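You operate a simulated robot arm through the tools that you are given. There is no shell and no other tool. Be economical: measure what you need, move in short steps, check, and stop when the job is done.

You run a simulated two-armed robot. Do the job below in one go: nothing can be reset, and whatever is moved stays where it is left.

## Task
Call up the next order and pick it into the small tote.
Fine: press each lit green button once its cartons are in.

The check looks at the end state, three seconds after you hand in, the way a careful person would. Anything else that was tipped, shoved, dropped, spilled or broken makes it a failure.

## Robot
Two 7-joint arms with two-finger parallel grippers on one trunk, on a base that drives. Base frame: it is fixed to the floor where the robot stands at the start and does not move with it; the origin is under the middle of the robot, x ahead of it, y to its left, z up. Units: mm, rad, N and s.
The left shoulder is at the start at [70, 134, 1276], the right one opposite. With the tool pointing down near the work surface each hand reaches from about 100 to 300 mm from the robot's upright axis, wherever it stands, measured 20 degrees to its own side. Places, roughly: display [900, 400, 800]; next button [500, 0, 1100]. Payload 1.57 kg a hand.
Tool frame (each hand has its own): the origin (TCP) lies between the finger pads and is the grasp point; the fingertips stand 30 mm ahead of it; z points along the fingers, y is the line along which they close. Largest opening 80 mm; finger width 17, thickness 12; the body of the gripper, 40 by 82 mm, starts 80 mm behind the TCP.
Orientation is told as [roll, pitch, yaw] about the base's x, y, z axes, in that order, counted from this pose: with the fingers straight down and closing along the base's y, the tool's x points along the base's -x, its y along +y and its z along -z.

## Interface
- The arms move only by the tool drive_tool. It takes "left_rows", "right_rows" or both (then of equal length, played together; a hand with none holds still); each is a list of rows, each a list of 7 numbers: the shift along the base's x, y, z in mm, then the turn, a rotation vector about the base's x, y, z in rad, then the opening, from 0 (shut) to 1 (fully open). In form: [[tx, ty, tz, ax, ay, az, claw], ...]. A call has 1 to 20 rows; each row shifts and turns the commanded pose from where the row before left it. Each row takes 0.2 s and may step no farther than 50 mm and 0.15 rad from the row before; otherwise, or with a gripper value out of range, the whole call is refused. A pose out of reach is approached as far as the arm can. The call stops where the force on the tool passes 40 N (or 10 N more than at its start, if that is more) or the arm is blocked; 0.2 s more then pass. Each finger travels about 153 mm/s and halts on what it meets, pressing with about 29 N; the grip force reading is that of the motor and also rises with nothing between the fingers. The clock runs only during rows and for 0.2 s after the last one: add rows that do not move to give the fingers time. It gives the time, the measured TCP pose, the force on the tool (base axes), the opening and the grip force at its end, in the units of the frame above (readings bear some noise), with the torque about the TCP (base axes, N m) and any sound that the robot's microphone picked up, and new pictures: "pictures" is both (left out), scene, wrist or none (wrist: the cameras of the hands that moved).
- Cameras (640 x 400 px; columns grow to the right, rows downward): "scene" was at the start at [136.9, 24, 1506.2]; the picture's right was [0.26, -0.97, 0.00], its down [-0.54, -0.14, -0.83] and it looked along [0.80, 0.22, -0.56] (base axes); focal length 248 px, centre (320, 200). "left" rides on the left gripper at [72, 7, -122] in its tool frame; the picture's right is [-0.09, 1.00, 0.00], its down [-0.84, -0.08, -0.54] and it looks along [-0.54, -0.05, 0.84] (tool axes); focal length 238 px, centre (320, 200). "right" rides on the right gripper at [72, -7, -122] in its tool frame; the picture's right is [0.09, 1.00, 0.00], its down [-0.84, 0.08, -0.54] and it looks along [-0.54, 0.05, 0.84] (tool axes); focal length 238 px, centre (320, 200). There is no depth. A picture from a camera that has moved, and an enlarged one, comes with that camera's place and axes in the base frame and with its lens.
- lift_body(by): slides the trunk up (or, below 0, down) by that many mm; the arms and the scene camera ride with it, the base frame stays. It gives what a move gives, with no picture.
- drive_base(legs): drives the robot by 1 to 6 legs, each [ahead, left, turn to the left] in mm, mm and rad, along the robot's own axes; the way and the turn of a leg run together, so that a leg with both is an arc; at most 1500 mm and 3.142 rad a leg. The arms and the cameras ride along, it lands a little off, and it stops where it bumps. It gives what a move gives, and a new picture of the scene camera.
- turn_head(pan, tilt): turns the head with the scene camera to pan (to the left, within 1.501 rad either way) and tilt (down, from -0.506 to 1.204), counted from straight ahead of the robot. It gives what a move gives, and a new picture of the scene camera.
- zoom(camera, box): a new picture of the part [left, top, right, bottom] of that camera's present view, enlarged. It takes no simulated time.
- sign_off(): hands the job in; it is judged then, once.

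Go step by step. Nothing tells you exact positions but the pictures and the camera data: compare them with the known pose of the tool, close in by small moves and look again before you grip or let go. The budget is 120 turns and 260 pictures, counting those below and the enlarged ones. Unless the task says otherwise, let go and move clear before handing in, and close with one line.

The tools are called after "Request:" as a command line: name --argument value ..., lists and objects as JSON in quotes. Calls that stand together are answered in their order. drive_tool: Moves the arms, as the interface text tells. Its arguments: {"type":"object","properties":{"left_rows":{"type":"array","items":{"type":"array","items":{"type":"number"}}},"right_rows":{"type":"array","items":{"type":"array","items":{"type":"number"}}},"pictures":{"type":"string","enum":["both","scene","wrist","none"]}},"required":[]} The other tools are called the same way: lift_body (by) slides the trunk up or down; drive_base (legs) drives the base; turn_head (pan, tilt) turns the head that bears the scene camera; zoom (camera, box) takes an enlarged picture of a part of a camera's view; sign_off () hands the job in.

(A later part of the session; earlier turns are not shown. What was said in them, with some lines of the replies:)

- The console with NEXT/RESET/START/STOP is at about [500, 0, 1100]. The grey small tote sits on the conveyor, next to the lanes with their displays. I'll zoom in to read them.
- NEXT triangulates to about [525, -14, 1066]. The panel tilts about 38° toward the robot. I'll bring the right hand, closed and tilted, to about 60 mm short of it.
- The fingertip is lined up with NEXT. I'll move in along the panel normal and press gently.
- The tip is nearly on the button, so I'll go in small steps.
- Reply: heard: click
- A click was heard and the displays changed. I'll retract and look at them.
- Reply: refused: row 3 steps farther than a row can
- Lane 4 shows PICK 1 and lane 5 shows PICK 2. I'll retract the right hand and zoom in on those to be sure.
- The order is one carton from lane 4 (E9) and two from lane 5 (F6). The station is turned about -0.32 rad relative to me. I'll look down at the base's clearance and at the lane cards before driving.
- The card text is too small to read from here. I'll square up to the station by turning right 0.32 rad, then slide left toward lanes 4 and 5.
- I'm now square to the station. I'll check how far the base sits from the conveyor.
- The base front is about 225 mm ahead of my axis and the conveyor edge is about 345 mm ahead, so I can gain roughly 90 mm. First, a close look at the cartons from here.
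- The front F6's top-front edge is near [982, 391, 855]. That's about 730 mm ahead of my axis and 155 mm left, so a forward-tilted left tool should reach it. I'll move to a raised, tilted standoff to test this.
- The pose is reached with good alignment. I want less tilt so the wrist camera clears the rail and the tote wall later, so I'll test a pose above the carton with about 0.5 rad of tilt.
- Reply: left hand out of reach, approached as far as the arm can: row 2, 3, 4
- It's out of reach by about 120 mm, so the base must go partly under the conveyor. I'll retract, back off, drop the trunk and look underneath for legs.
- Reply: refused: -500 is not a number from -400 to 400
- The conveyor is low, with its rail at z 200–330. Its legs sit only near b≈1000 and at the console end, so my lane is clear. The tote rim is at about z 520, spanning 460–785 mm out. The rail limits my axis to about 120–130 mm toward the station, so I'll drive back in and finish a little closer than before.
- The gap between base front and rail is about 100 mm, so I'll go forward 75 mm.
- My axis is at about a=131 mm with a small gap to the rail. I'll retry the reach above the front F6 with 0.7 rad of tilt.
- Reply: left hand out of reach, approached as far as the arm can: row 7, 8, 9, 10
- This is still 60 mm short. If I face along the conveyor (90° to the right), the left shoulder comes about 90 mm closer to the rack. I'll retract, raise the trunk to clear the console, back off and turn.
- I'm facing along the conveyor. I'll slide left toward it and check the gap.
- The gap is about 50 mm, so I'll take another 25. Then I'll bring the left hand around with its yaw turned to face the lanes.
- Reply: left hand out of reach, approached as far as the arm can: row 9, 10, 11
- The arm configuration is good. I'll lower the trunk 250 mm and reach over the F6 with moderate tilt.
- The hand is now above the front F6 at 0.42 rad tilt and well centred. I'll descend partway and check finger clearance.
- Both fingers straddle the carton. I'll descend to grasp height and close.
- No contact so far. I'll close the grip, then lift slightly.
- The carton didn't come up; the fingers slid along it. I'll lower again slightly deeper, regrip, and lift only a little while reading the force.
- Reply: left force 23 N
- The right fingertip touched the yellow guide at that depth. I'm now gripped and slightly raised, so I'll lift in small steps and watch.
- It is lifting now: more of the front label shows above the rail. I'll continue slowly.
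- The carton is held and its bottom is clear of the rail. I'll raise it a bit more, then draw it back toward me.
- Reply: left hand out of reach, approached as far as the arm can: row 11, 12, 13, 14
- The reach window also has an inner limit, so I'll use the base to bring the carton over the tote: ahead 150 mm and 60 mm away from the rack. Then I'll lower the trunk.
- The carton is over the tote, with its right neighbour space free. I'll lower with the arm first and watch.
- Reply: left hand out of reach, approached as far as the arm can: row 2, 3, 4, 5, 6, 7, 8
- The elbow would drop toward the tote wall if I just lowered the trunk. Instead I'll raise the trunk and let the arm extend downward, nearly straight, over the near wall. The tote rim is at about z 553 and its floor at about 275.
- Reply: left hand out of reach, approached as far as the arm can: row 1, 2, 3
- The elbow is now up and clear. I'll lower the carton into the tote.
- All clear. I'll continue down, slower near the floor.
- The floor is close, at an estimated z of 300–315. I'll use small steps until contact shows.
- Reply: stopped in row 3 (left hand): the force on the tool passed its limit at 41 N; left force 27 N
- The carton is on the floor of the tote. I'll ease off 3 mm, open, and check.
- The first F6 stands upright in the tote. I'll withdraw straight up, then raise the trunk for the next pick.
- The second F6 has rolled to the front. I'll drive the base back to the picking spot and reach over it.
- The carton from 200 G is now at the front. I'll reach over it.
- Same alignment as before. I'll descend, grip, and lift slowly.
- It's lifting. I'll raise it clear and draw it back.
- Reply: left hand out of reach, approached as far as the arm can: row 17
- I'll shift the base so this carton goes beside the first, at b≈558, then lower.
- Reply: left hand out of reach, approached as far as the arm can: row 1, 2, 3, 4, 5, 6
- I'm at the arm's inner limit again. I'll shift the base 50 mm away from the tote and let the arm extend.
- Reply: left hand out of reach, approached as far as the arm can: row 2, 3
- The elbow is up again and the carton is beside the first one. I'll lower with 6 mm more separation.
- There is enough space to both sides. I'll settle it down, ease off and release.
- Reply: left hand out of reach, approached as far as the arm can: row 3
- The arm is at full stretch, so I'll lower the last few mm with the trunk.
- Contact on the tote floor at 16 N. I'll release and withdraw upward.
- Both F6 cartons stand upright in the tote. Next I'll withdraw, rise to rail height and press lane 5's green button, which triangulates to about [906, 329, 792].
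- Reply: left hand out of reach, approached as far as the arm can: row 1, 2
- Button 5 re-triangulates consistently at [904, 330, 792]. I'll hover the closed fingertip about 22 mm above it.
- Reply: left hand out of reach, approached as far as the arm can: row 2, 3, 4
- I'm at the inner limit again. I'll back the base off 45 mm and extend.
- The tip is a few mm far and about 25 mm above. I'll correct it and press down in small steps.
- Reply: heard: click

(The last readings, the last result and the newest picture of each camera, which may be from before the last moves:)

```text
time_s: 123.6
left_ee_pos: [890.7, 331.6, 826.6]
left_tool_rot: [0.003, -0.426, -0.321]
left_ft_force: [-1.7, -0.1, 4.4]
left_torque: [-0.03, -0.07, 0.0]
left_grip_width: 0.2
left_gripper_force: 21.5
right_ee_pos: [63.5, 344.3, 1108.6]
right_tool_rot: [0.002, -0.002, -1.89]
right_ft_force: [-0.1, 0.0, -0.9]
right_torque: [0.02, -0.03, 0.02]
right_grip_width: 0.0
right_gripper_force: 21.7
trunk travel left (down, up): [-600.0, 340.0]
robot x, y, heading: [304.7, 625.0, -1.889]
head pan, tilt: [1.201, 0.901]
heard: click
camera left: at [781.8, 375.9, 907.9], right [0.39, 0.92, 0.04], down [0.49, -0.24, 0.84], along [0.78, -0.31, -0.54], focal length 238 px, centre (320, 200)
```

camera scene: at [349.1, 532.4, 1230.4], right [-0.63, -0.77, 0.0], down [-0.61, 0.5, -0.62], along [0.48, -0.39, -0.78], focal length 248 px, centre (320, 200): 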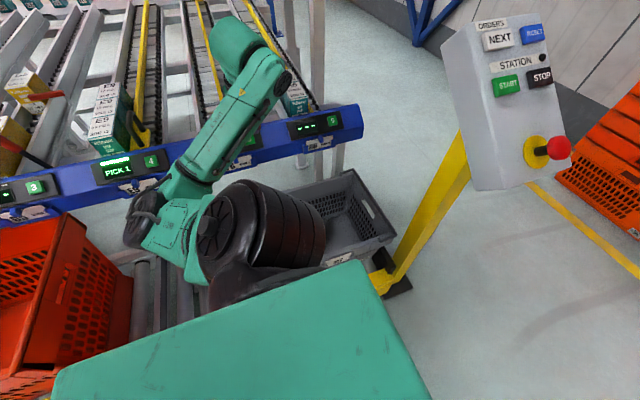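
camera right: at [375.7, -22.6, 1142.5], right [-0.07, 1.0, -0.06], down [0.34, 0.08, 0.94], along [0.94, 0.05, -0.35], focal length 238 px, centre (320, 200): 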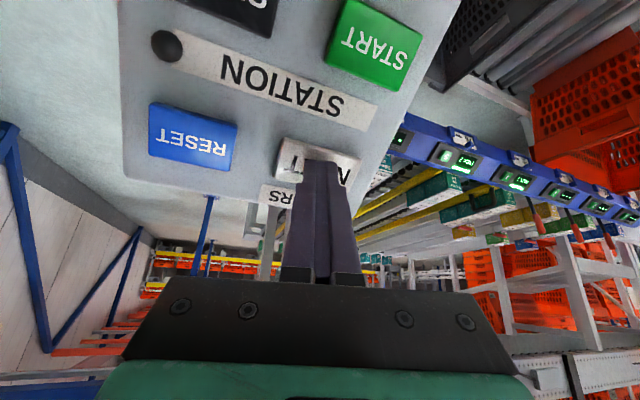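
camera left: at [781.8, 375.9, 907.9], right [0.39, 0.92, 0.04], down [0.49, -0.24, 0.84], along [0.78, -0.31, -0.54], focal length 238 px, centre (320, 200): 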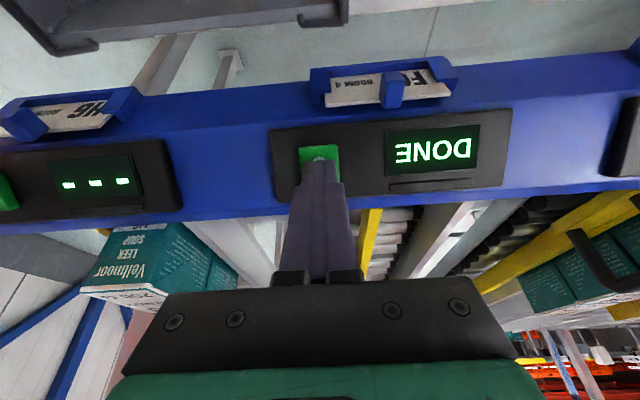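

Lane 5 now shows DONE. I'll raise the hand, open it and move the base along to lane 4.

Request:
drive_tool --left_rows '[[0, 0, 10, 0, 0, 0, 0], [0, 0, 30, 0, 0, 0, 0], [0, 0, 30, 0, 0, 0, 0], [0, 0, 30, 0, 0, 0, 0.5], [0, 0, 30, 0, 0, 0, 1], [0, 0, 15, 0, 0, 0, 1]]' --pictures "none"

Request:
drive_base --legs '[[-300, 40, 0]]'

Request:
zoom --camera "left" --box '[0, 0, 640, 400]'

```text
time_s: 125.0
left_ee_pos: [888.4, 332.4, 972.1]
left_tool_rot: [0.004, -0.424, -0.319]
left_ft_force: [0.2, 0.0, -0.5]
left_torque: [0.0, -0.01, -0.01]
left_grip_width: 79.9
left_gripper_force: 0.1
right_ee_pos: [64.4, 344.4, 1108.3]
right_tool_rot: [0.0, -0.002, -1.891]
right_ft_force: [0.0, -0.2, -0.3]
right_torque: [0.01, -0.02, 0.0]
right_grip_width: 0.2
right_gripper_force: 21.3
trunk travel left (down, up): [-600.0, 340.0]
robot x, y, heading: [303.0, 626.6, -1.893]
head pan, tilt: [1.201, 0.901]
```

```text
time_s: 127.1
left_ee_pos: [1020.1, 606.7, 972.1]
left_tool_rot: [0.002, -0.427, -0.31]
left_ft_force: [0.3, -0.6, -0.3]
left_torque: [-0.01, 0.03, -0.04]
left_grip_width: 80.0
left_gripper_force: 0.2
right_ee_pos: [195.7, 612.0, 1107.8]
right_tool_rot: [0.0, 0.0, -1.882]
right_ft_force: [0.5, -0.6, 0.1]
right_torque: [-0.01, 0.01, 0.01]
right_grip_width: 0.0
right_gripper_force: 21.0
trunk travel left (down, up): [-600.0, 340.0]
robot x, y, heading: [433.2, 897.7, -1.88]
head pan, tilt: [1.201, 0.901]
camera scene: at [478.0, 802.9, 1230.4], right [-0.63, -0.78, 0.0], down [-0.61, 0.49, -0.62], along [0.48, -0.39, -0.78], focal length 248 px, centre (320, 200)
```

scene: 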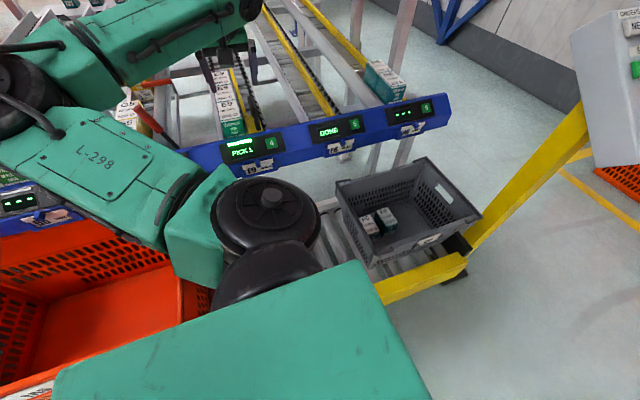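

```text
1.00 times, centred on (320, 200) of left (not enlarged: the box is as wide or as high as the picture)
camera zoom: at [912.1, 648.6, 1053.4], right [0.38, 0.92, 0.04], down [0.49, -0.24, 0.84], along [0.78, -0.3, -0.54], focal length 238 px, centre (320, 200)
```

zoom: 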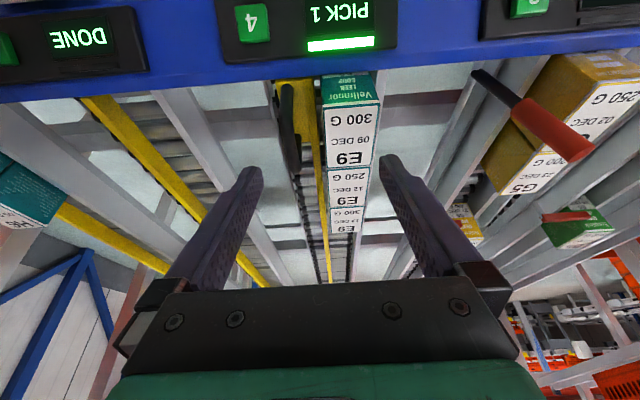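

I'm over lane 4's E9. The black handle stands just to its right, so I'll zoom in to measure the gap.

Request:
zoom --camera "left" --box '[230, 40, 430, 240]'

Request:
zoom --camera "scene" --box '[180, 40, 300, 160]'

```text
2.00 times, centred on (330, 140) of left
camera zoom: at [912.1, 648.6, 1053.4], right [0.38, 0.92, 0.04], down [0.49, -0.24, 0.84], along [0.78, -0.3, -0.54], focal length 477 px, centre (300, 320)
```

zoom: 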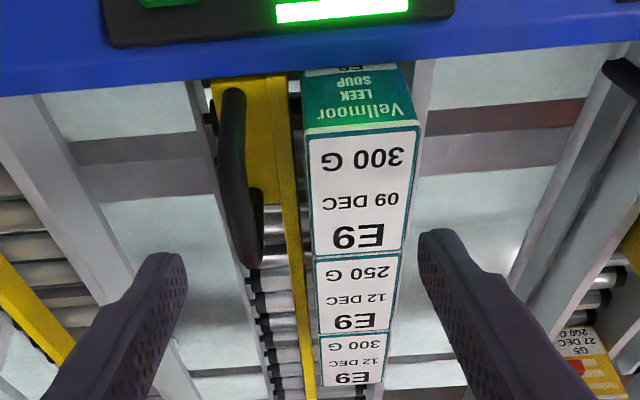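

```text
3.33 times, centred on (240, 100) of scene
camera zoom: at [478.0, 802.9, 1230.4], right [-0.63, -0.78, 0.0], down [-0.61, 0.49, -0.62], along [0.48, -0.39, -0.78], focal length 828 px, centre (587, 533)
```

zoom: 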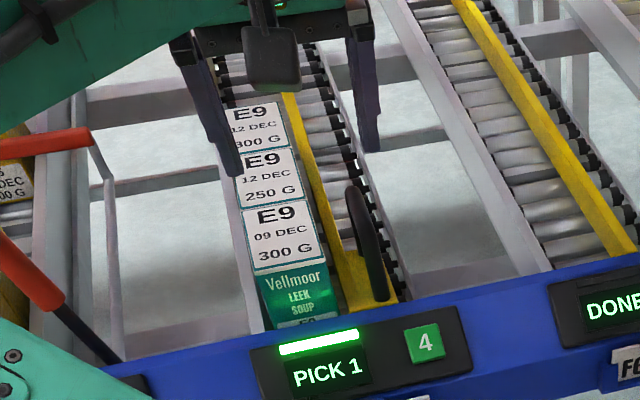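

The handle stands about 25 mm off the carton. A reduced opening fits the finger in the gap. I'll align and descend partway.

Request:
drive_tool --left_rows '[[26, 3.4, 0, 0, 0, -0.003, 0.85], [26, 3.4, -10, 0, 0, -0.002, 0.85], [25, 3.4, -25, 0, 0, 0, 0.85], [0, 0, -30, 0, 0, 0, 0.85], [0, 0, -20, 0, 0, 0, 0.85], [0, 0, 0, 0, 0, 0, 0.85]]' --pictures "wrist"

```text
time_s: 128.5
left_ee_pos: [1097.1, 613.6, 885.9]
left_tool_rot: [0.003, -0.426, -0.318]
left_ft_force: [-0.4, -0.3, 0.4]
left_torque: [-0.02, 0.02, -0.02]
left_grip_width: 68.1
left_gripper_force: 0.1
right_ee_pos: [195.5, 612.7, 1108.3]
right_tool_rot: [-0.001, -0.001, -1.88]
right_ft_force: [-0.2, 0.1, -0.3]
right_torque: [0.02, -0.05, 0.07]
right_grip_width: 0.0
right_gripper_force: 21.1
trunk travel left (down, up): [-600.0, 340.0]
robot x, y, heading: [432.9, 897.3, -1.88]
head pan, tilt: [1.201, 0.901]
camera left: at [988.4, 656.3, 967.2], right [0.39, 0.92, 0.04], down [0.49, -0.24, 0.84], along [0.78, -0.3, -0.54], focal length 238 px, centre (320, 200)
```

left: 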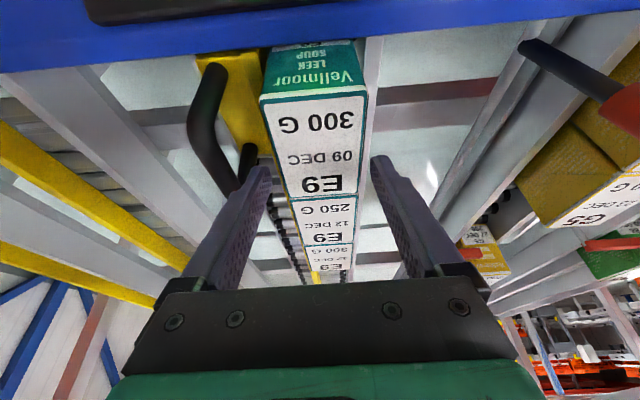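

Request:
zoom --camera "left" --box '[180, 40, 400, 240]'

Request:
zoom --camera "scene" --box '[180, 40, 300, 160]'

```text
2.00 times, centred on (290, 140) of left
camera zoom: at [988.4, 656.3, 967.2], right [0.39, 0.92, 0.04], down [0.49, -0.24, 0.84], along [0.78, -0.3, -0.54], focal length 477 px, centre (380, 320)
```

zoom: 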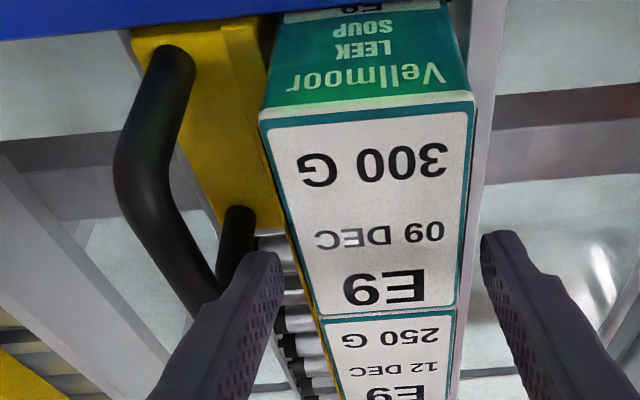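

```text
3.33 times, centred on (240, 100) of scene
camera zoom: at [478.1, 803.0, 1230.4], right [-0.63, -0.78, 0.0], down [-0.61, 0.49, -0.62], along [0.48, -0.39, -0.78], focal length 828 px, centre (587, 533)
```

zoom: 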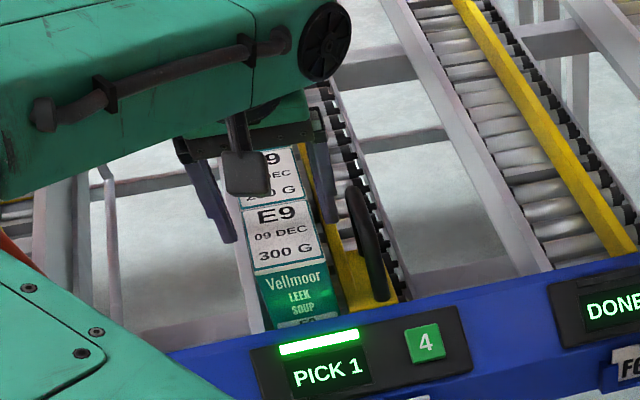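

The finger passes between the carton and the handle with about 12 mm to spare. I'll shift 2 mm left and descend to grip height.

Request:
drive_tool --left_rows '[[0.6, 2, -15, 0, 0, 0, 0.85], [0, 0, -15, 0, 0, 0, 0.85], [0, 0, -12, 0, 0, 0, 0.85], [0, 0, -5, 0, 0, 0, 0.85], [0, 0, 0, 0, 0, 0, 0.85]]' --pictures "wrist"

```text
time_s: 129.7
left_ee_pos: [1099.5, 617.9, 840.5]
left_tool_rot: [0.004, -0.425, -0.315]
left_ft_force: [0.2, 0.1, -0.1]
left_torque: [-0.01, 0.03, 0.01]
left_grip_width: 68.1
left_gripper_force: 0.0
right_ee_pos: [195.5, 612.3, 1109.3]
right_tool_rot: [0.0, -0.002, -1.883]
right_ft_force: [-0.1, 0.5, 0.0]
right_torque: [-0.01, -0.03, 0.04]
right_grip_width: 0.0
right_gripper_force: 21.3
trunk travel left (down, up): [-600.0, 340.0]
robot x, y, heading: [434.8, 894.7, -1.875]
head pan, tilt: [1.201, 0.901]
camera left: at [989.8, 660.7, 921.8], right [0.39, 0.92, 0.04], down [0.49, -0.24, 0.84], along [0.78, -0.3, -0.54], focal length 238 px, centre (320, 200)
```

left: 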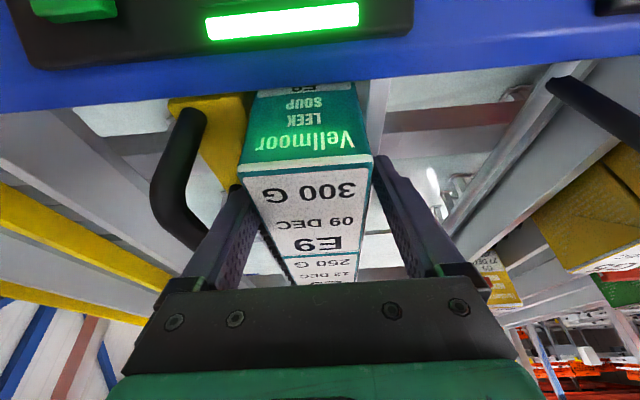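

No contact. I'll grip and lift slowly.

Request:
drive_tool --left_rows '[[0, 0, -3, 0, 0, 0, 0.85], [0, 0, 0, 0, 0, 0, 0], [0, 0, 0, 0, 0, 0, 0], [0, 0, 0, 0, 0, 0, 0], [0, 0, 0, 0, 0, 0, 0], [0, 0, 3, 0, 0, 0, 0], [0, 0, 4, 0, 0, 0, 0], [0, 0, 4, 0, 0, 0, 0], [0, 0, 4, 0, 0, 0, 0]]' --pictures "wrist"

```text
time_s: 131.7
left_ee_pos: [1099.5, 619.7, 850.6]
left_tool_rot: [0.001, -0.426, -0.314]
left_ft_force: [-0.7, 0.6, -1.6]
left_torque: [-0.02, -0.01, 0.01]
left_grip_width: 54.9
left_gripper_force: 29.2
right_ee_pos: [196.1, 611.1, 1108.0]
right_tool_rot: [0.002, 0.0, -1.881]
right_ft_force: [-0.2, 0.7, 1.1]
right_torque: [0.0, 0.0, 0.01]
right_grip_width: 0.0
right_gripper_force: 21.0
trunk travel left (down, up): [-600.0, 340.0]
robot x, y, heading: [434.4, 899.9, -1.876]
head pan, tilt: [1.201, 0.901]
camera left: at [990.6, 661.7, 931.8], right [0.39, 0.92, 0.04], down [0.49, -0.24, 0.84], along [0.78, -0.3, -0.54], focal length 238 px, centre (320, 200)
```

left: 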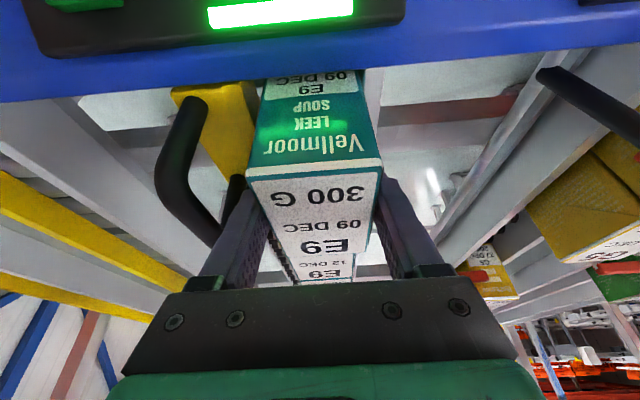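

It's lifting. I'll raise it clear and draw back.

Request:
drive_tool --left_rows '[[0, 0, 6, 0, 0, 0, 0], [0, 0, 7, 0, 0, 0, 0], [0, 0, 8, 0, 0, 0, 0], [0, 0, 9, 0, 0, 0, 0], [0, 0, 10, 0, 0, 0, 0], [0, 0, 12, 0, 0, 0, 0], [0, 0, 15, 0, 0, 0, 0], [0, 0, 15, 0, 0, 0, 0], [0, 0, 15, 0, 0, 0, 0], [-10, 3, 5, 0, 0, 0, 0], [-20, 6.5, 0, 0, 0, 0, 0], [-20, 6.5, 0, 0, 0, 0, 0], [-20, 6.5, 0, 0, 0, 0, 0], [-20, 6.5, 0, 0, 0, 0, 0], [-20, 6.5, 0, 0, 0, 0, 0], [-20, 6.5, 0, 0, 0, 0, 0], [-15, 5, 0, 0, 0, 0, 0], [0, 0, 0, 0, 0, 0, 0]]'

```text
time_s: 135.5
left_ee_pos: [979.1, 655.3, 952.3]
left_tool_rot: [0.003, -0.423, -0.316]
left_ft_force: [0.0, -0.2, -0.9]
left_torque: [0.0, -0.03, 0.01]
left_grip_width: 55.2
left_gripper_force: 29.3
left hand out of reach, approached as far as the arm can: row 16, 17
right_ee_pos: [196.0, 611.5, 1108.1]
right_tool_rot: [-0.001, 0.0, -1.881]
right_ft_force: [-0.3, -0.1, 0.3]
right_torque: [0.03, 0.0, 0.0]
right_grip_width: 0.0
right_gripper_force: 21.5
trunk travel left (down, up): [-600.0, 340.0]
robot x, y, heading: [434.6, 897.9, -1.882]
head pan, tilt: [1.201, 0.901]
camera scene: at [478.4, 802.8, 1230.4], right [-0.63, -0.78, 0.0], down [-0.61, 0.49, -0.62], along [0.48, -0.39, -0.78], focal length 248 px, centre (320, 200)
camera left: at [870.2, 697.9, 1034.4], right [0.39, 0.92, 0.04], down [0.49, -0.24, 0.84], along [0.78, -0.3, -0.54], focal length 238 px, centre (320, 200)
```

scene: 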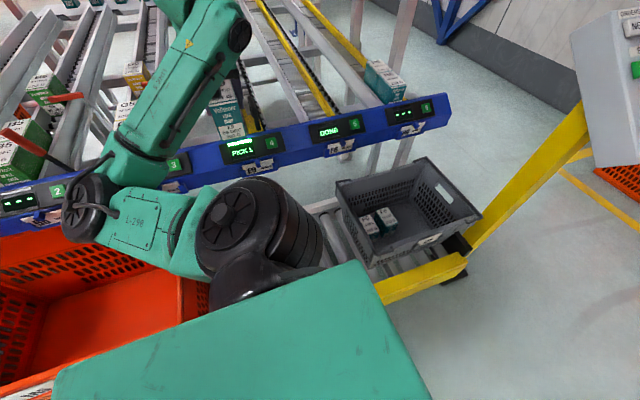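
left: 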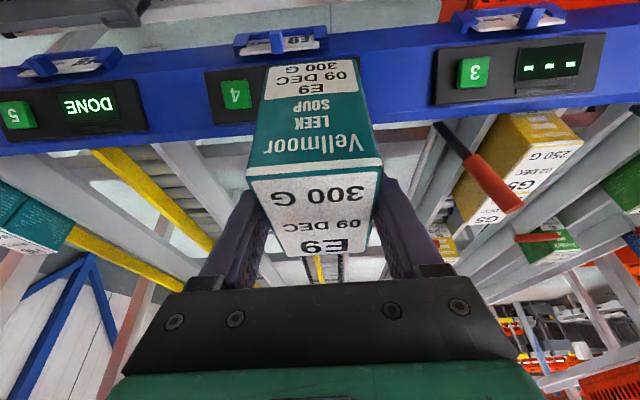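

E9 is held. I'll drive the base so the carton reaches the free right part of the tote.

Request:
drive_base --legs '[[0, -90, 0], [455, 0, 0]]'

Request:
drive_tool --left_rows '[[-6, -19, 0, 0, 0, 0, 0], [-6, -19, 0, 0, 0, 0, 0], [-6, -19, 0, 0, 0, 0, 0], [-6, -19, 0, 0, 0, 0, 0], [-5, -17, 0, 0, 0, 0, 0], [0, 0, 0, 0, 0, 0, 0]]'

```text
time_s: 138.9
left_ee_pos: [757.2, 258.5, 952.9]
left_tool_rot: [0.004, -0.425, -0.309]
left_ft_force: [-0.4, 0.1, -2.1]
left_torque: [0.01, -0.03, 0.02]
left_grip_width: 54.8
left_gripper_force: 28.7
right_ee_pos: [-25.8, 210.6, 1108.5]
right_tool_rot: [0.0, -0.003, -1.875]
right_ft_force: [0.3, 0.6, -0.9]
right_torque: [-0.02, 0.02, -0.03]
right_grip_width: 0.0
right_gripper_force: 21.0
trunk travel left (down, up): [-600.0, 340.0]
robot x, y, heading: [210.0, 494.1, -1.876]
head pan, tilt: [1.201, 0.901]
camera scene: at [255.5, 401.9, 1230.4], right [-0.62, -0.78, 0.0], down [-0.61, 0.49, -0.62], along [0.49, -0.39, -0.78], focal length 248 px, centre (320, 200)
```

scene: 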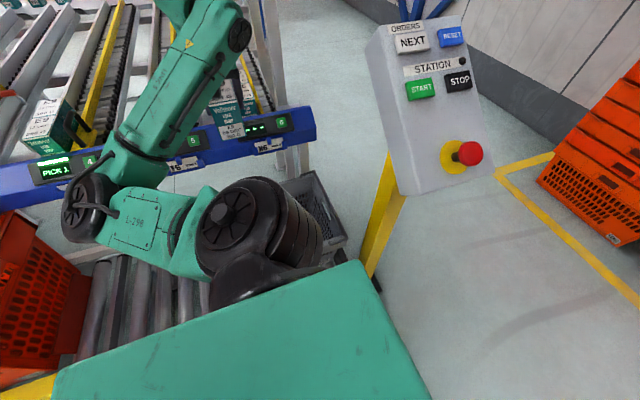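

```text
time_s: 140.3
left_ee_pos: [728.2, 166.0, 950.8]
left_tool_rot: [0.004, -0.423, -0.308]
left_ft_force: [-0.5, 0.5, -2.1]
left_torque: [-0.04, 0.01, 0.0]
left_grip_width: 54.7
left_gripper_force: 28.4
right_ee_pos: [-25.4, 210.1, 1108.6]
right_tool_rot: [-0.002, -0.002, -1.875]
right_ft_force: [-0.1, -0.3, 1.1]
right_torque: [0.04, -0.01, -0.04]
right_grip_width: 0.1
right_gripper_force: 20.9
trunk travel left (down, up): [-600.0, 340.0]
robot x, y, heading: [208.4, 497.2, -1.88]
head pan, tilt: [1.201, 0.901]
camera scene: at [255.6, 402.1, 1230.4], right [-0.62, -0.78, 0.0], down [-0.61, 0.49, -0.62], along [0.49, -0.39, -0.78], focal length 248 px, centre (320, 200)
camera left: at [618.7, 207.4, 1032.2], right [0.38, 0.92, 0.04], down [0.49, -0.24, 0.84], along [0.78, -0.3, -0.54], focal length 238 px, centre (320, 200)
```

scene: 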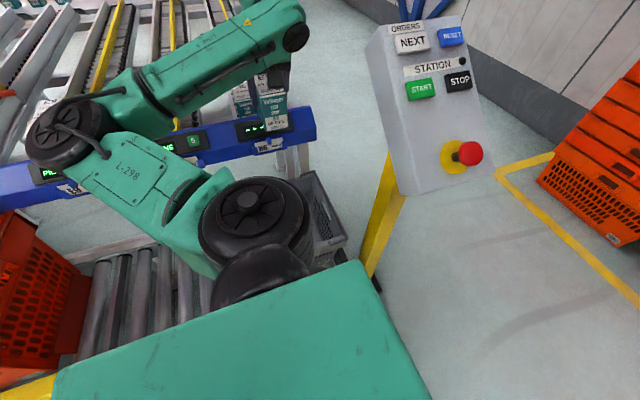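
left: 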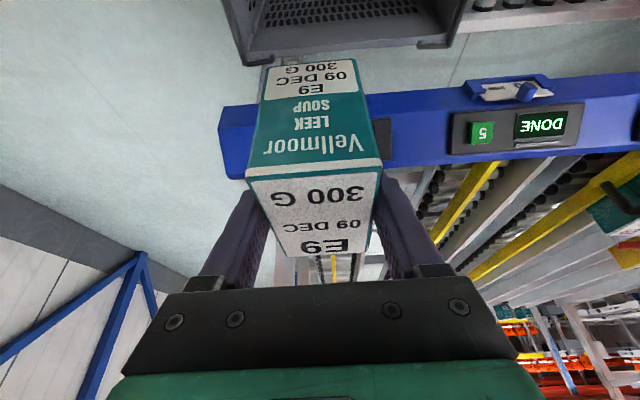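

The carton is at b≈384, over the free area. I'll lower the trunk 130 mm and then the arm, stopping above the rim to check.

Request:
lift_body --by -130

Request:
drive_tool --left_rows '[[-4, -3, -20, 0, 0, 0, 0], [-4, -3, -25, 0, 0, 0, 0], [-3, -2, -25, 0, 0, 0, 0], [0, 0, -25, 0, 0, 0, 0], [0, 0, -25, 0, 0, 0, 0], [0, 0, -25, 0, 0, 0, 0], [0, 0, -20, 0, 0, 0, 0], [0, 0, 0, 0, 0, 0, 0]]'

```text
time_s: 141.9
left_ee_pos: [728.2, 166.7, 820.8]
left_tool_rot: [0.003, -0.424, -0.308]
left_ft_force: [-0.2, 0.0, -1.6]
left_torque: [0.0, -0.02, 0.0]
left_grip_width: 55.0
left_gripper_force: 28.7
right_ee_pos: [-26.4, 209.3, 978.2]
right_tool_rot: [0.0, -0.001, -1.875]
right_ft_force: [0.0, -0.9, -0.5]
right_torque: [0.02, 0.01, 0.04]
right_grip_width: 0.0
right_gripper_force: 21.1
trunk travel left (down, up): [-470.0, 470.0]
robot x, y, heading: [210.9, 497.6, -1.876]
head pan, tilt: [1.201, 0.901]
```

```text
time_s: 143.7
left_ee_pos: [717.6, 157.6, 654.0]
left_tool_rot: [0.003, -0.425, -0.309]
left_ft_force: [-0.8, -0.9, -1.8]
left_torque: [0.01, -0.05, 0.0]
left_grip_width: 54.8
left_gripper_force: 29.1
right_ee_pos: [-25.5, 209.1, 977.4]
right_tool_rot: [0.001, -0.003, -1.875]
right_ft_force: [0.0, 0.0, -1.1]
right_torque: [0.0, 0.0, 0.03]
right_grip_width: 0.0
right_gripper_force: 21.3
trunk travel left (down, up): [-470.0, 470.0]
robot x, y, heading: [207.9, 500.2, -1.87]
head pan, tilt: [1.201, 0.901]
camera scene: at [255.4, 401.9, 1100.4], right [-0.62, -0.78, 0.0], down [-0.61, 0.49, -0.62], along [0.49, -0.39, -0.78], focal length 248 px, centre (320, 200)
camera left: at [608.5, 199.4, 736.3], right [0.38, 0.92, 0.04], down [0.49, -0.24, 0.84], along [0.78, -0.3, -0.54], focal length 238 px, centre (320, 200)
```

scene: 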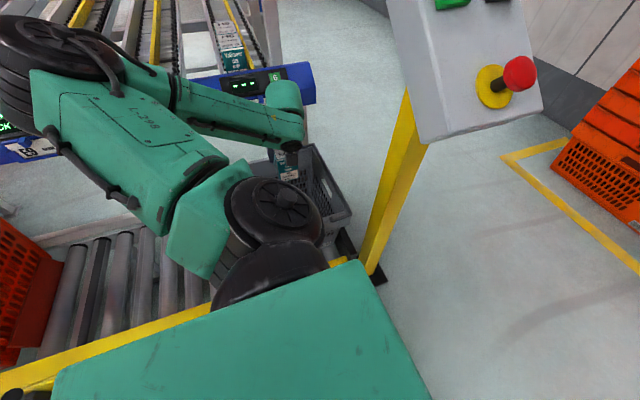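
left: 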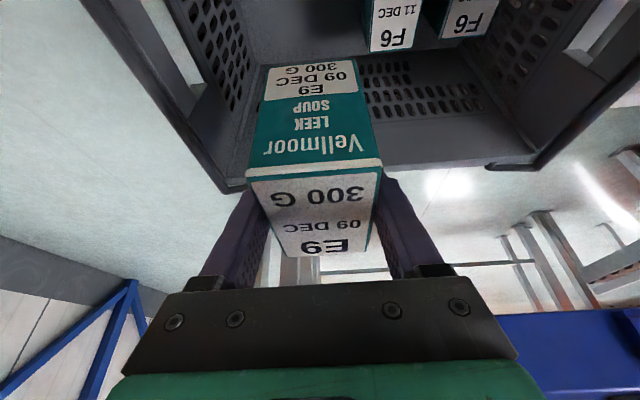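

Clear of the wall and of the other cartons. I'll lower it into the tote.

Request:
drive_tool --left_rows '[[0, 0, -20, 0, 0, 0, 0], [0, 0, -25, 0, 0, 0, 0], [0, 0, -25, 0, 0, 0, 0], [0, 0, -25, 0, 0, 0, 0], [0, 0, -25, 0, 0, 0, 0], [0, 0, -25, 0, 0, 0, 0], [0, 0, -25, 0, 0, 0, 0], [0, 0, -25, 0, 0, 0, 0], [0, 0, -20, 0, 0, 0, 0], [0, 0, -15, 0, 0, 0, 0], [0, 0, -10, 0, 0, 0, 0], [0, 0, 0, 0, 0, 0, 0]]'

```text
time_s: 146.3
left_ee_pos: [716.9, 157.9, 414.3]
left_tool_rot: [0.005, -0.424, -0.309]
left_ft_force: [-0.1, 0.1, -2.2]
left_torque: [0.02, -0.07, 0.0]
left_grip_width: 54.9
left_gripper_force: 29.4
right_ee_pos: [-25.5, 207.8, 977.3]
right_tool_rot: [0.001, 0.001, -1.874]
right_ft_force: [0.4, 0.2, -0.9]
right_torque: [0.02, 0.02, 0.04]
right_grip_width: 0.2
right_gripper_force: 20.9
trunk travel left (down, up): [-470.0, 470.0]
robot x, y, heading: [211.2, 496.3, -1.87]
head pan, tilt: [1.201, 0.901]
camera scene: at [255.4, 401.8, 1100.4], right [-0.62, -0.78, 0.0], down [-0.61, 0.49, -0.62], along [0.49, -0.39, -0.78], focal length 248 px, centre (320, 200)
camera left: at [608.4, 199.6, 497.0], right [0.38, 0.92, 0.04], down [0.49, -0.24, 0.84], along [0.78, -0.3, -0.54], focal length 238 px, centre (320, 200)
```

scene: 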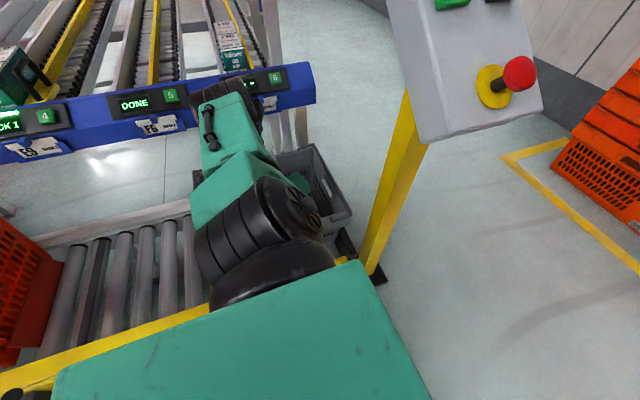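
left: 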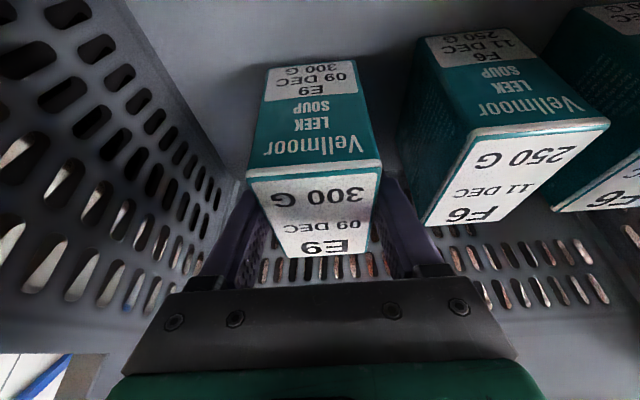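

Good spacing. I'll settle it the last ~15 mm.

Request:
drive_tool --left_rows '[[0, 0, -8, 0, 0, 0, 0], [0, 0, -5, 0, 0, 0, 0], [0, 0, -3, 0, 0, 0, 0], [0, 0, 0, 0, 0, 0, 0]]' --pictures "none"

```text
time_s: 147.3
left_ee_pos: [716.4, 157.8, 402.0]
left_tool_rot: [0.002, -0.431, -0.307]
left_ft_force: [0.9, -0.4, 12.5]
left_torque: [-0.24, 0.65, 0.04]
left_grip_width: 54.7
left_gripper_force: 29.1
right_ee_pos: [-27.2, 209.9, 979.1]
right_tool_rot: [0.002, -0.002, -1.875]
right_ft_force: [-0.2, -1.2, 0.5]
right_torque: [-0.01, -0.04, -0.03]
right_grip_width: 0.2
right_gripper_force: 21.4
trunk travel left (down, up): [-470.0, 470.0]
robot x, y, heading: [211.3, 494.5, -1.872]
head pan, tilt: [1.201, 0.901]
```

Contact at 12 N. I'll release and withdraw upward.

Request:
drive_tool --left_rows '[[0, 0, 1, 0, 0, 0, 0], [0, 0, 0, 0, 0, 0, 0.8], [0, 0, 0, 0, 0, 0, 0.8], [0, 0, 0, 0, 0, 0, 0.8], [0, 0, 10, 0, 0, 0, 0.8], [0, 0, 15, 0, 0, 0, 0.8], [0, 0, 20, 0, 0, 0, 0.8], [0, 0, 25, 0, 0, 0, 0.8], [0, 0, 25, 0, 0, 0, 0.8], [0, 0, 25, 0, 0, 0, 0.8], [0, 0, 25, 0, 0, 0, 0.8], [0, 0, 25, 0, 0, 0, 0.8], [0, 0, 25, 0, 0, 0, 0.8], [0, 0, 25, 0, 0, 0, 0.5], [0, 0, 25, 0, 0, 0, 0]]' --pictures "wrist"

Request:
lift_body --by 130

Request:
drive_tool --left_rows '[[0, 0, 25, 0, 0, 0, 0], [0, 0, 25, 0, 0, 0, 0], [0, 0, 25, 0, 0, 0, 0], [0, 0, 25, 0, 0, 0, 0], [0, 0, 25, 0, 0, 0, 0], [0, 0, 25, 0, 0, 0, 0]]' --pictures "none"

```text
time_s: 150.5
left_ee_pos: [716.0, 161.1, 645.5]
left_tool_rot: [0.005, -0.427, -0.309]
left_ft_force: [-0.1, -0.1, 0.0]
left_torque: [-0.02, 0.0, -0.03]
left_grip_width: 0.1
left_gripper_force: 21.4
right_ee_pos: [-27.1, 208.3, 978.3]
right_tool_rot: [0.003, -0.001, -1.873]
right_ft_force: [0.4, 0.1, 0.1]
right_torque: [0.0, 0.01, -0.04]
right_grip_width: 0.2
right_gripper_force: 21.0
trunk travel left (down, up): [-470.0, 470.0]
robot x, y, heading: [208.0, 495.6, -1.875]
head pan, tilt: [1.201, 0.901]
camera left: at [607.7, 202.0, 727.3], right [0.38, 0.92, 0.04], down [0.49, -0.24, 0.84], along [0.78, -0.3, -0.54], focal length 238 px, centre (320, 200)
```

left: 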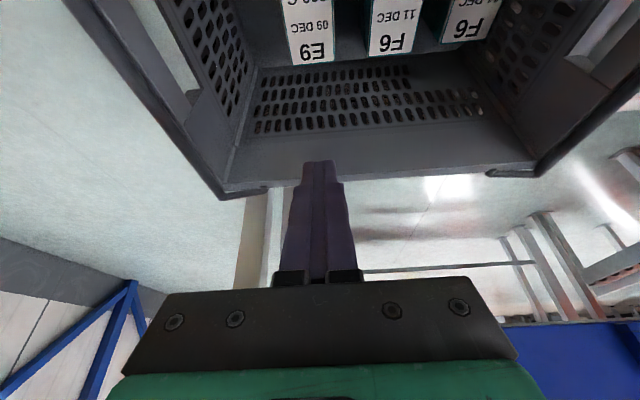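

```text
time_s: 152.1
left_ee_pos: [717.3, 160.5, 774.4]
left_tool_rot: [0.004, -0.424, -0.306]
left_ft_force: [-0.5, -0.6, 1.3]
left_torque: [-0.02, 0.03, 0.0]
left_grip_width: 0.0
left_gripper_force: 22.0
right_ee_pos: [-25.6, 209.0, 1108.5]
right_tool_rot: [0.0, 0.0, -1.873]
right_ft_force: [-0.3, -0.7, 0.5]
right_torque: [-0.02, 0.0, -0.01]
right_grip_width: 0.0
right_gripper_force: 21.1
trunk travel left (down, up): [-600.0, 340.0]
robot x, y, heading: [211.0, 498.1, -1.867]
head pan, tilt: [1.201, 0.901]
```

```text
time_s: 153.5
left_ee_pos: [715.8, 157.8, 926.0]
left_tool_rot: [0.004, -0.425, -0.312]
left_ft_force: [-1.5, 0.1, 0.2]
left_torque: [0.01, 0.01, -0.01]
left_grip_width: 0.1
left_gripper_force: 20.5
right_ee_pos: [-26.5, 208.8, 1107.1]
right_tool_rot: [0.002, -0.001, -1.875]
right_ft_force: [-0.5, 1.2, -0.6]
right_torque: [0.0, 0.05, 0.0]
right_grip_width: 0.0
right_gripper_force: 21.4
trunk travel left (down, up): [-600.0, 340.0]
robot x, y, heading: [207.0, 496.5, -1.87]
head pan, tilt: [1.201, 0.901]
```

All three cartons are in the tote. Now for lane 4's button: I'll drive back along the rack with the closed hand raised.

Request:
drive_base --legs '[[0, 0, -0.012], [-400, 50, 0]]'

Request:
drive_tool --left_rows '[[25, 10, 0, 0, 0, 0, 0], [25, 10, 0, 0, 0, 0, 0], [20, 20, -10, 0, 0, 0, 0], [0, 20, -10, 0, 0, 0, 0], [0, 0, 0, 0, 0, 0, 0]]' --pictures "wrist"

```text
time_s: 156.3
left_ee_pos: [882.9, 517.6, 925.4]
left_tool_rot: [0.003, -0.426, -0.318]
left_ft_force: [0.2, -0.1, 0.7]
left_torque: [0.04, 0.01, 0.0]
left_grip_width: 0.0
left_gripper_force: 21.2
right_ee_pos: [140.8, 574.2, 1108.2]
right_tool_rot: [-0.001, 0.0, -1.881]
right_ft_force: [0.3, 0.0, -0.1]
right_torque: [0.03, 0.02, 0.03]
right_grip_width: 0.0
right_gripper_force: 21.5
trunk travel left (down, up): [-600.0, 340.0]
robot x, y, heading: [381.4, 856.0, -1.884]
head pan, tilt: [1.201, 0.901]
camera scene: at [424.0, 764.7, 1230.4], right [-0.63, -0.78, 0.0], down [-0.61, 0.49, -0.62], along [0.48, -0.39, -0.78], focal length 248 px, centre (320, 200)
```

scene: 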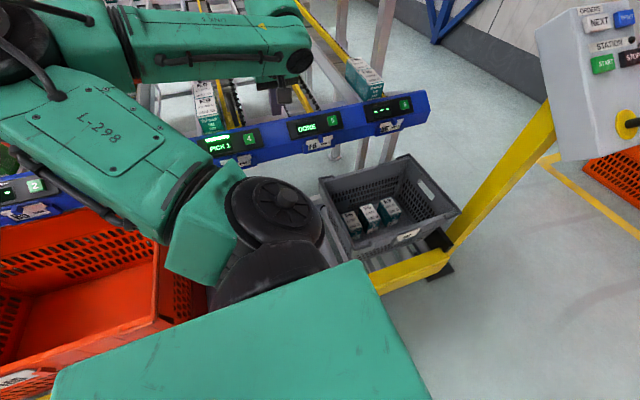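

```text
time_s: 157.5
left_ee_pos: [951.0, 576.0, 905.7]
left_tool_rot: [0.008, -0.425, -0.32]
left_ft_force: [0.3, -0.2, 1.1]
left_torque: [0.06, -0.02, 0.03]
left_grip_width: 0.1
left_gripper_force: 21.3
right_ee_pos: [141.2, 573.7, 1108.5]
right_tool_rot: [0.002, 0.0, -1.882]
right_ft_force: [0.2, -0.1, 0.1]
right_torque: [0.0, -0.01, 0.02]
right_grip_width: 0.0
right_gripper_force: 21.2
trunk travel left (down, up): [-600.0, 340.0]
robot x, y, heading: [379.7, 859.2, -1.879]
head pan, tilt: [1.201, 0.901]
camera left: at [843.2, 619.2, 986.4], right [0.39, 0.92, 0.04], down [0.49, -0.25, 0.84], along [0.78, -0.31, -0.54], focal length 238 px, centre (320, 200)
```

left: 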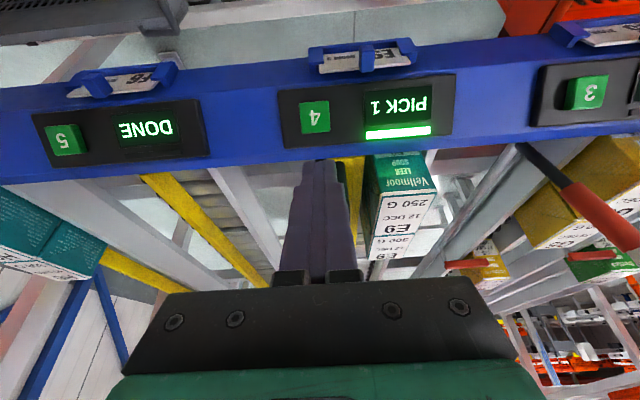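

Lane 4's button is at about [980.5, 565, 795], and the scene view shows all three cartons upright in the tote. I'll hover above the button.

Request:
drive_tool --left_rows '[[9, -4, -15, 0, 0, 0, 0], [8.7, -3.5, -20, 0, 0, 0, 0], [0, 0, -20, 0, 0, 0, 0], [0, 0, 0, 0, 0, 0, 0]]' --pictures "wrist"

```text
time_s: 158.5
left_ee_pos: [971.6, 568.1, 850.2]
left_tool_rot: [0.004, -0.427, -0.317]
left_ft_force: [-0.7, 0.5, 0.4]
left_torque: [0.0, -0.02, -0.02]
left_grip_width: 0.0
left_gripper_force: 21.0
right_ee_pos: [141.8, 575.0, 1109.0]
right_tool_rot: [0.0, -0.001, -1.881]
right_ft_force: [-1.0, 0.7, -0.7]
right_torque: [-0.01, 0.0, 0.01]
right_grip_width: 0.0
right_gripper_force: 21.5
trunk travel left (down, up): [-600.0, 340.0]
robot x, y, heading: [380.6, 858.8, -1.883]
head pan, tilt: [1.201, 0.901]
camera left: at [862.7, 610.7, 931.5], right [0.39, 0.92, 0.04], down [0.49, -0.24, 0.84], along [0.78, -0.31, -0.54], focal length 238 px, centre (320, 200)
```

left: 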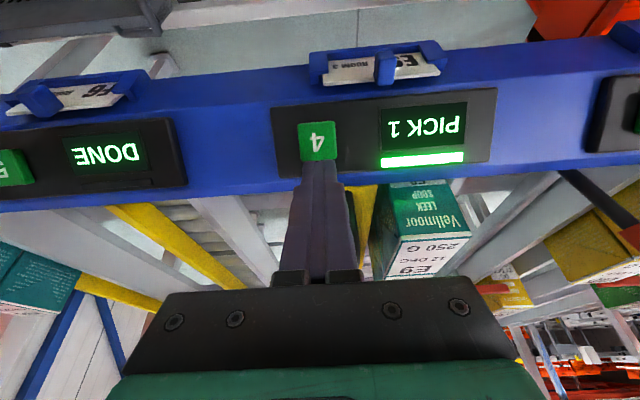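

The tip is over button 4. I'll press it.

Request:
drive_tool --left_rows '[[-3, 1, -8, 0, 0, 0, 0], [0, 0, -6, 0, 0, 0, 0], [0, 0, -3, 0, 0, 0, 0], [0, 0, -3, 0, 0, 0, 0], [0, 0, -2, 0, 0, 0, 0]]' --pictures "wrist"

```text
time_s: 159.7
left_ee_pos: [967.4, 572.2, 828.7]
left_tool_rot: [0.004, -0.426, -0.318]
left_ft_force: [-0.6, 0.1, 0.7]
left_torque: [-0.02, -0.01, 0.01]
left_grip_width: 0.0
left_gripper_force: 21.3
right_ee_pos: [141.5, 573.5, 1107.9]
right_tool_rot: [0.003, 0.001, -1.883]
right_ft_force: [-0.2, 0.6, 0.1]
right_torque: [-0.01, 0.02, 0.0]
right_grip_width: 0.0
right_gripper_force: 21.2
trunk travel left (down, up): [-600.0, 340.0]
robot x, y, heading: [377.4, 856.1, -1.879]
head pan, tilt: [1.201, 0.901]
camera left: at [859.4, 614.1, 910.0], right [0.39, 0.92, 0.04], down [0.49, -0.24, 0.84], along [0.78, -0.31, -0.54], focal length 238 px, centre (320, 200)
```

left: 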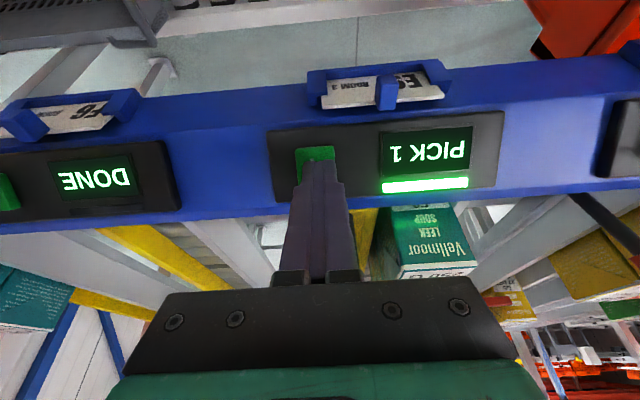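

Just touching and not yet clicked. I'll press a bit further.

Request:
drive_tool --left_rows '[[0, 0, -2, 0, 0, 0, 0], [0, 0, -2, 0, 0, 0, 0]]' --pictures "wrist"

```text
time_s: 160.3
left_ee_pos: [966.3, 572.3, 824.8]
left_tool_rot: [0.003, -0.427, -0.317]
left_ft_force: [-1.0, 0.1, 2.4]
left_torque: [-0.01, -0.02, -0.03]
left_grip_width: 0.0
left_gripper_force: 21.4
right_ee_pos: [141.4, 573.6, 1108.7]
right_tool_rot: [0.002, -0.001, -1.882]
right_ft_force: [0.3, -0.6, 0.5]
right_torque: [-0.01, -0.01, 0.0]
right_grip_width: 0.0
right_gripper_force: 21.7
trunk travel left (down, up): [-600.0, 340.0]
robot x, y, heading: [381.0, 860.6, -1.881]
head pan, tilt: [1.201, 0.901]
heard: click
camera left: at [858.8, 614.5, 906.5], right [0.39, 0.92, 0.04], down [0.49, -0.24, 0.84], along [0.78, -0.31, -0.54], focal length 238 px, centre (320, 200)
```

left: 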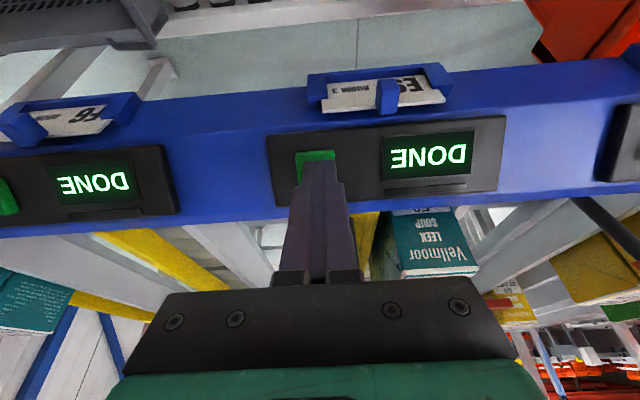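

Lane 4 shows DONE. I'll move clear and check the whole station: displays 1–6, the tote and the lanes.

Request:
drive_tool --left_rows '[[0, 0, 10, 0, 0, 0, 0], [0, 0, 30, 0, 0, 0, 0], [0, 0, 35, 0, 0, 0, 0], [0, 0, 40, 0, 0, 0, 0], [0, 0, 30, 0, 0, 0, 0]]' --pictures "none"

Request:
drive_base --legs '[[0, -400, 0]]'

Request:
turn_head --pan 1.3 --tilt 0.6

Request:
zoom --camera "left" --box '[0, 0, 640, 400]'

```text
time_s: 161.5
left_ee_pos: [968.8, 566.9, 970.9]
left_tool_rot: [0.006, -0.426, -0.318]
left_ft_force: [-1.0, 0.3, -0.4]
left_torque: [-0.01, 0.04, -0.01]
left_grip_width: 0.0
left_gripper_force: 21.3
right_ee_pos: [141.5, 573.9, 1107.5]
right_tool_rot: [0.002, 0.0, -1.884]
right_ft_force: [-0.2, 0.0, 0.3]
right_torque: [-0.02, -0.02, 0.0]
right_grip_width: 0.1
right_gripper_force: 21.5
trunk travel left (down, up): [-600.0, 340.0]
robot x, y, heading: [378.6, 861.5, -1.882]
head pan, tilt: [1.201, 0.901]
```

```text
time_s: 164.0
left_ee_pos: [588.8, 692.7, 970.6]
left_tool_rot: [0.003, -0.423, -0.31]
left_ft_force: [-1.0, -0.2, 0.6]
left_torque: [0.0, -0.01, 0.02]
left_grip_width: 0.0
left_gripper_force: 21.3
right_ee_pos: [-237.5, 693.4, 1109.0]
right_tool_rot: [-0.001, 0.002, -1.873]
right_ft_force: [-0.2, 0.1, -0.1]
right_torque: [0.0, 0.01, -0.04]
right_grip_width: 0.0
right_gripper_force: 21.1
trunk travel left (down, up): [-600.0, 340.0]
robot x, y, heading: [-5.8, 981.7, -1.88]
head pan, tilt: [1.201, 0.901]
camera scene: at [43.1, 886.0, 1230.4], right [-0.62, -0.78, 0.0], down [-0.61, 0.49, -0.62], along [0.49, -0.39, -0.78], focal length 248 px, centre (320, 200)
```

scene: 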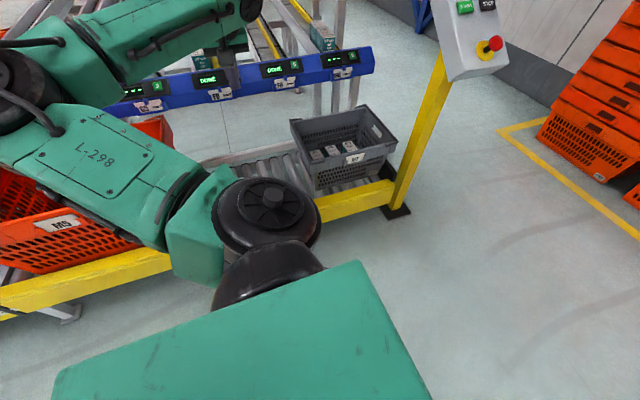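

```text
time_s: 164.8
left_ee_pos: [589.3, 693.0, 969.9]
left_tool_rot: [0.005, -0.424, -0.308]
left_ft_force: [-0.1, -0.7, 0.1]
left_torque: [0.02, -0.02, -0.01]
left_grip_width: 0.0
left_gripper_force: 21.5
right_ee_pos: [-238.2, 694.1, 1107.7]
right_tool_rot: [-0.001, 0.001, -1.872]
right_ft_force: [0.6, -0.1, -0.2]
right_torque: [-0.02, -0.01, 0.0]
right_grip_width: 0.0
right_gripper_force: 21.1
trunk travel left (down, up): [-600.0, 340.0]
robot x, y, heading: [-4.7, 982.5, -1.869]
head pan, tilt: [1.3, 0.6]
camera scene: at [58.0, 885.1, 1255.1], right [-0.54, -0.84, 0.0], down [-0.48, 0.31, -0.82], along [0.69, -0.45, -0.57], focal length 248 px, centre (320, 200)
```

scene: 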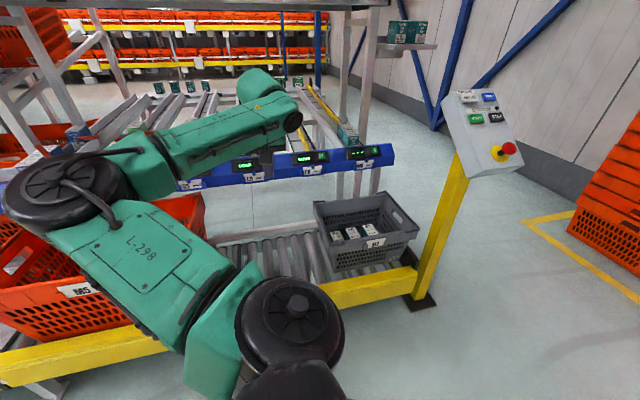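

```text
1.00 times, centred on (320, 200) of left (not enlarged: the box is as wide or as high as the picture)
camera zoom: at [480.1, 734.4, 1051.9], right [0.38, 0.92, 0.04], down [0.49, -0.24, 0.84], along [0.78, -0.3, -0.54], focal length 238 px, centre (320, 200)
```

zoom: 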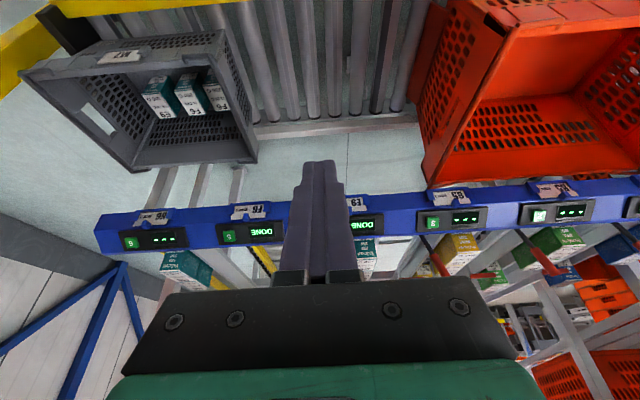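

All looks right, but I'll check displays 1–3 more closely. Lane 2's button looks brighter.

Request:
zoom --camera "left" --box '[400, 160, 640, 310]'

Request:
zoom --camera "scene" --box '[200, 130, 420, 290]'

```text
2.67 times, centred on (520, 235) of left
camera zoom: at [480.1, 734.4, 1051.9], right [0.38, 0.92, 0.04], down [0.49, -0.24, 0.84], along [0.78, -0.3, -0.54], focal length 636 px, centre (-213, 107)
```

zoom: 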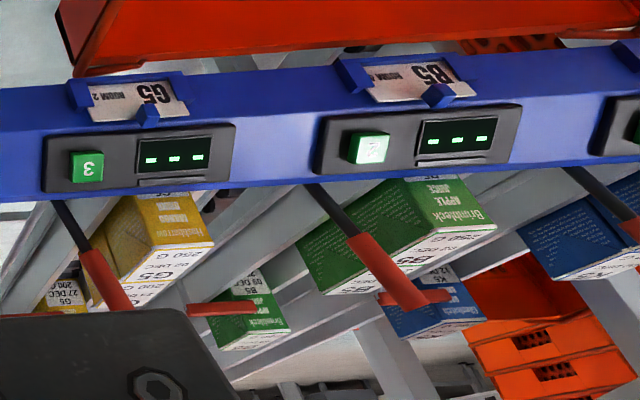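

```text
2.50 times, centred on (310, 210) of scene
camera zoom: at [58.0, 885.1, 1255.1], right [-0.54, -0.84, 0.0], down [-0.48, 0.31, -0.82], along [0.69, -0.45, -0.57], focal length 621 px, centre (345, 175)
```

zoom: 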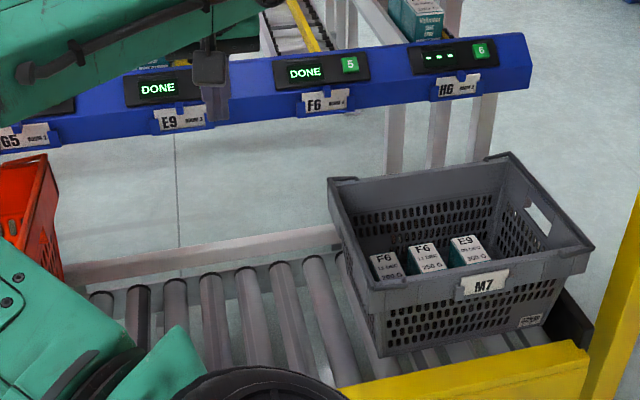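

Lane 2 shows dashes with no light bar, so its brightness is only glare. The tote holds one E9 and two F6 standing upright, and lanes 4 and 5 read DONE. The hands are empty and clear, so I'm handing in.

Request:
sign_off

```text
The job is handed in.
```

The order is picked: one E9 and two F6 cartons stand upright in the small grey tote, and I pressed the lane 4 and 5 buttons, which both now show DONE.
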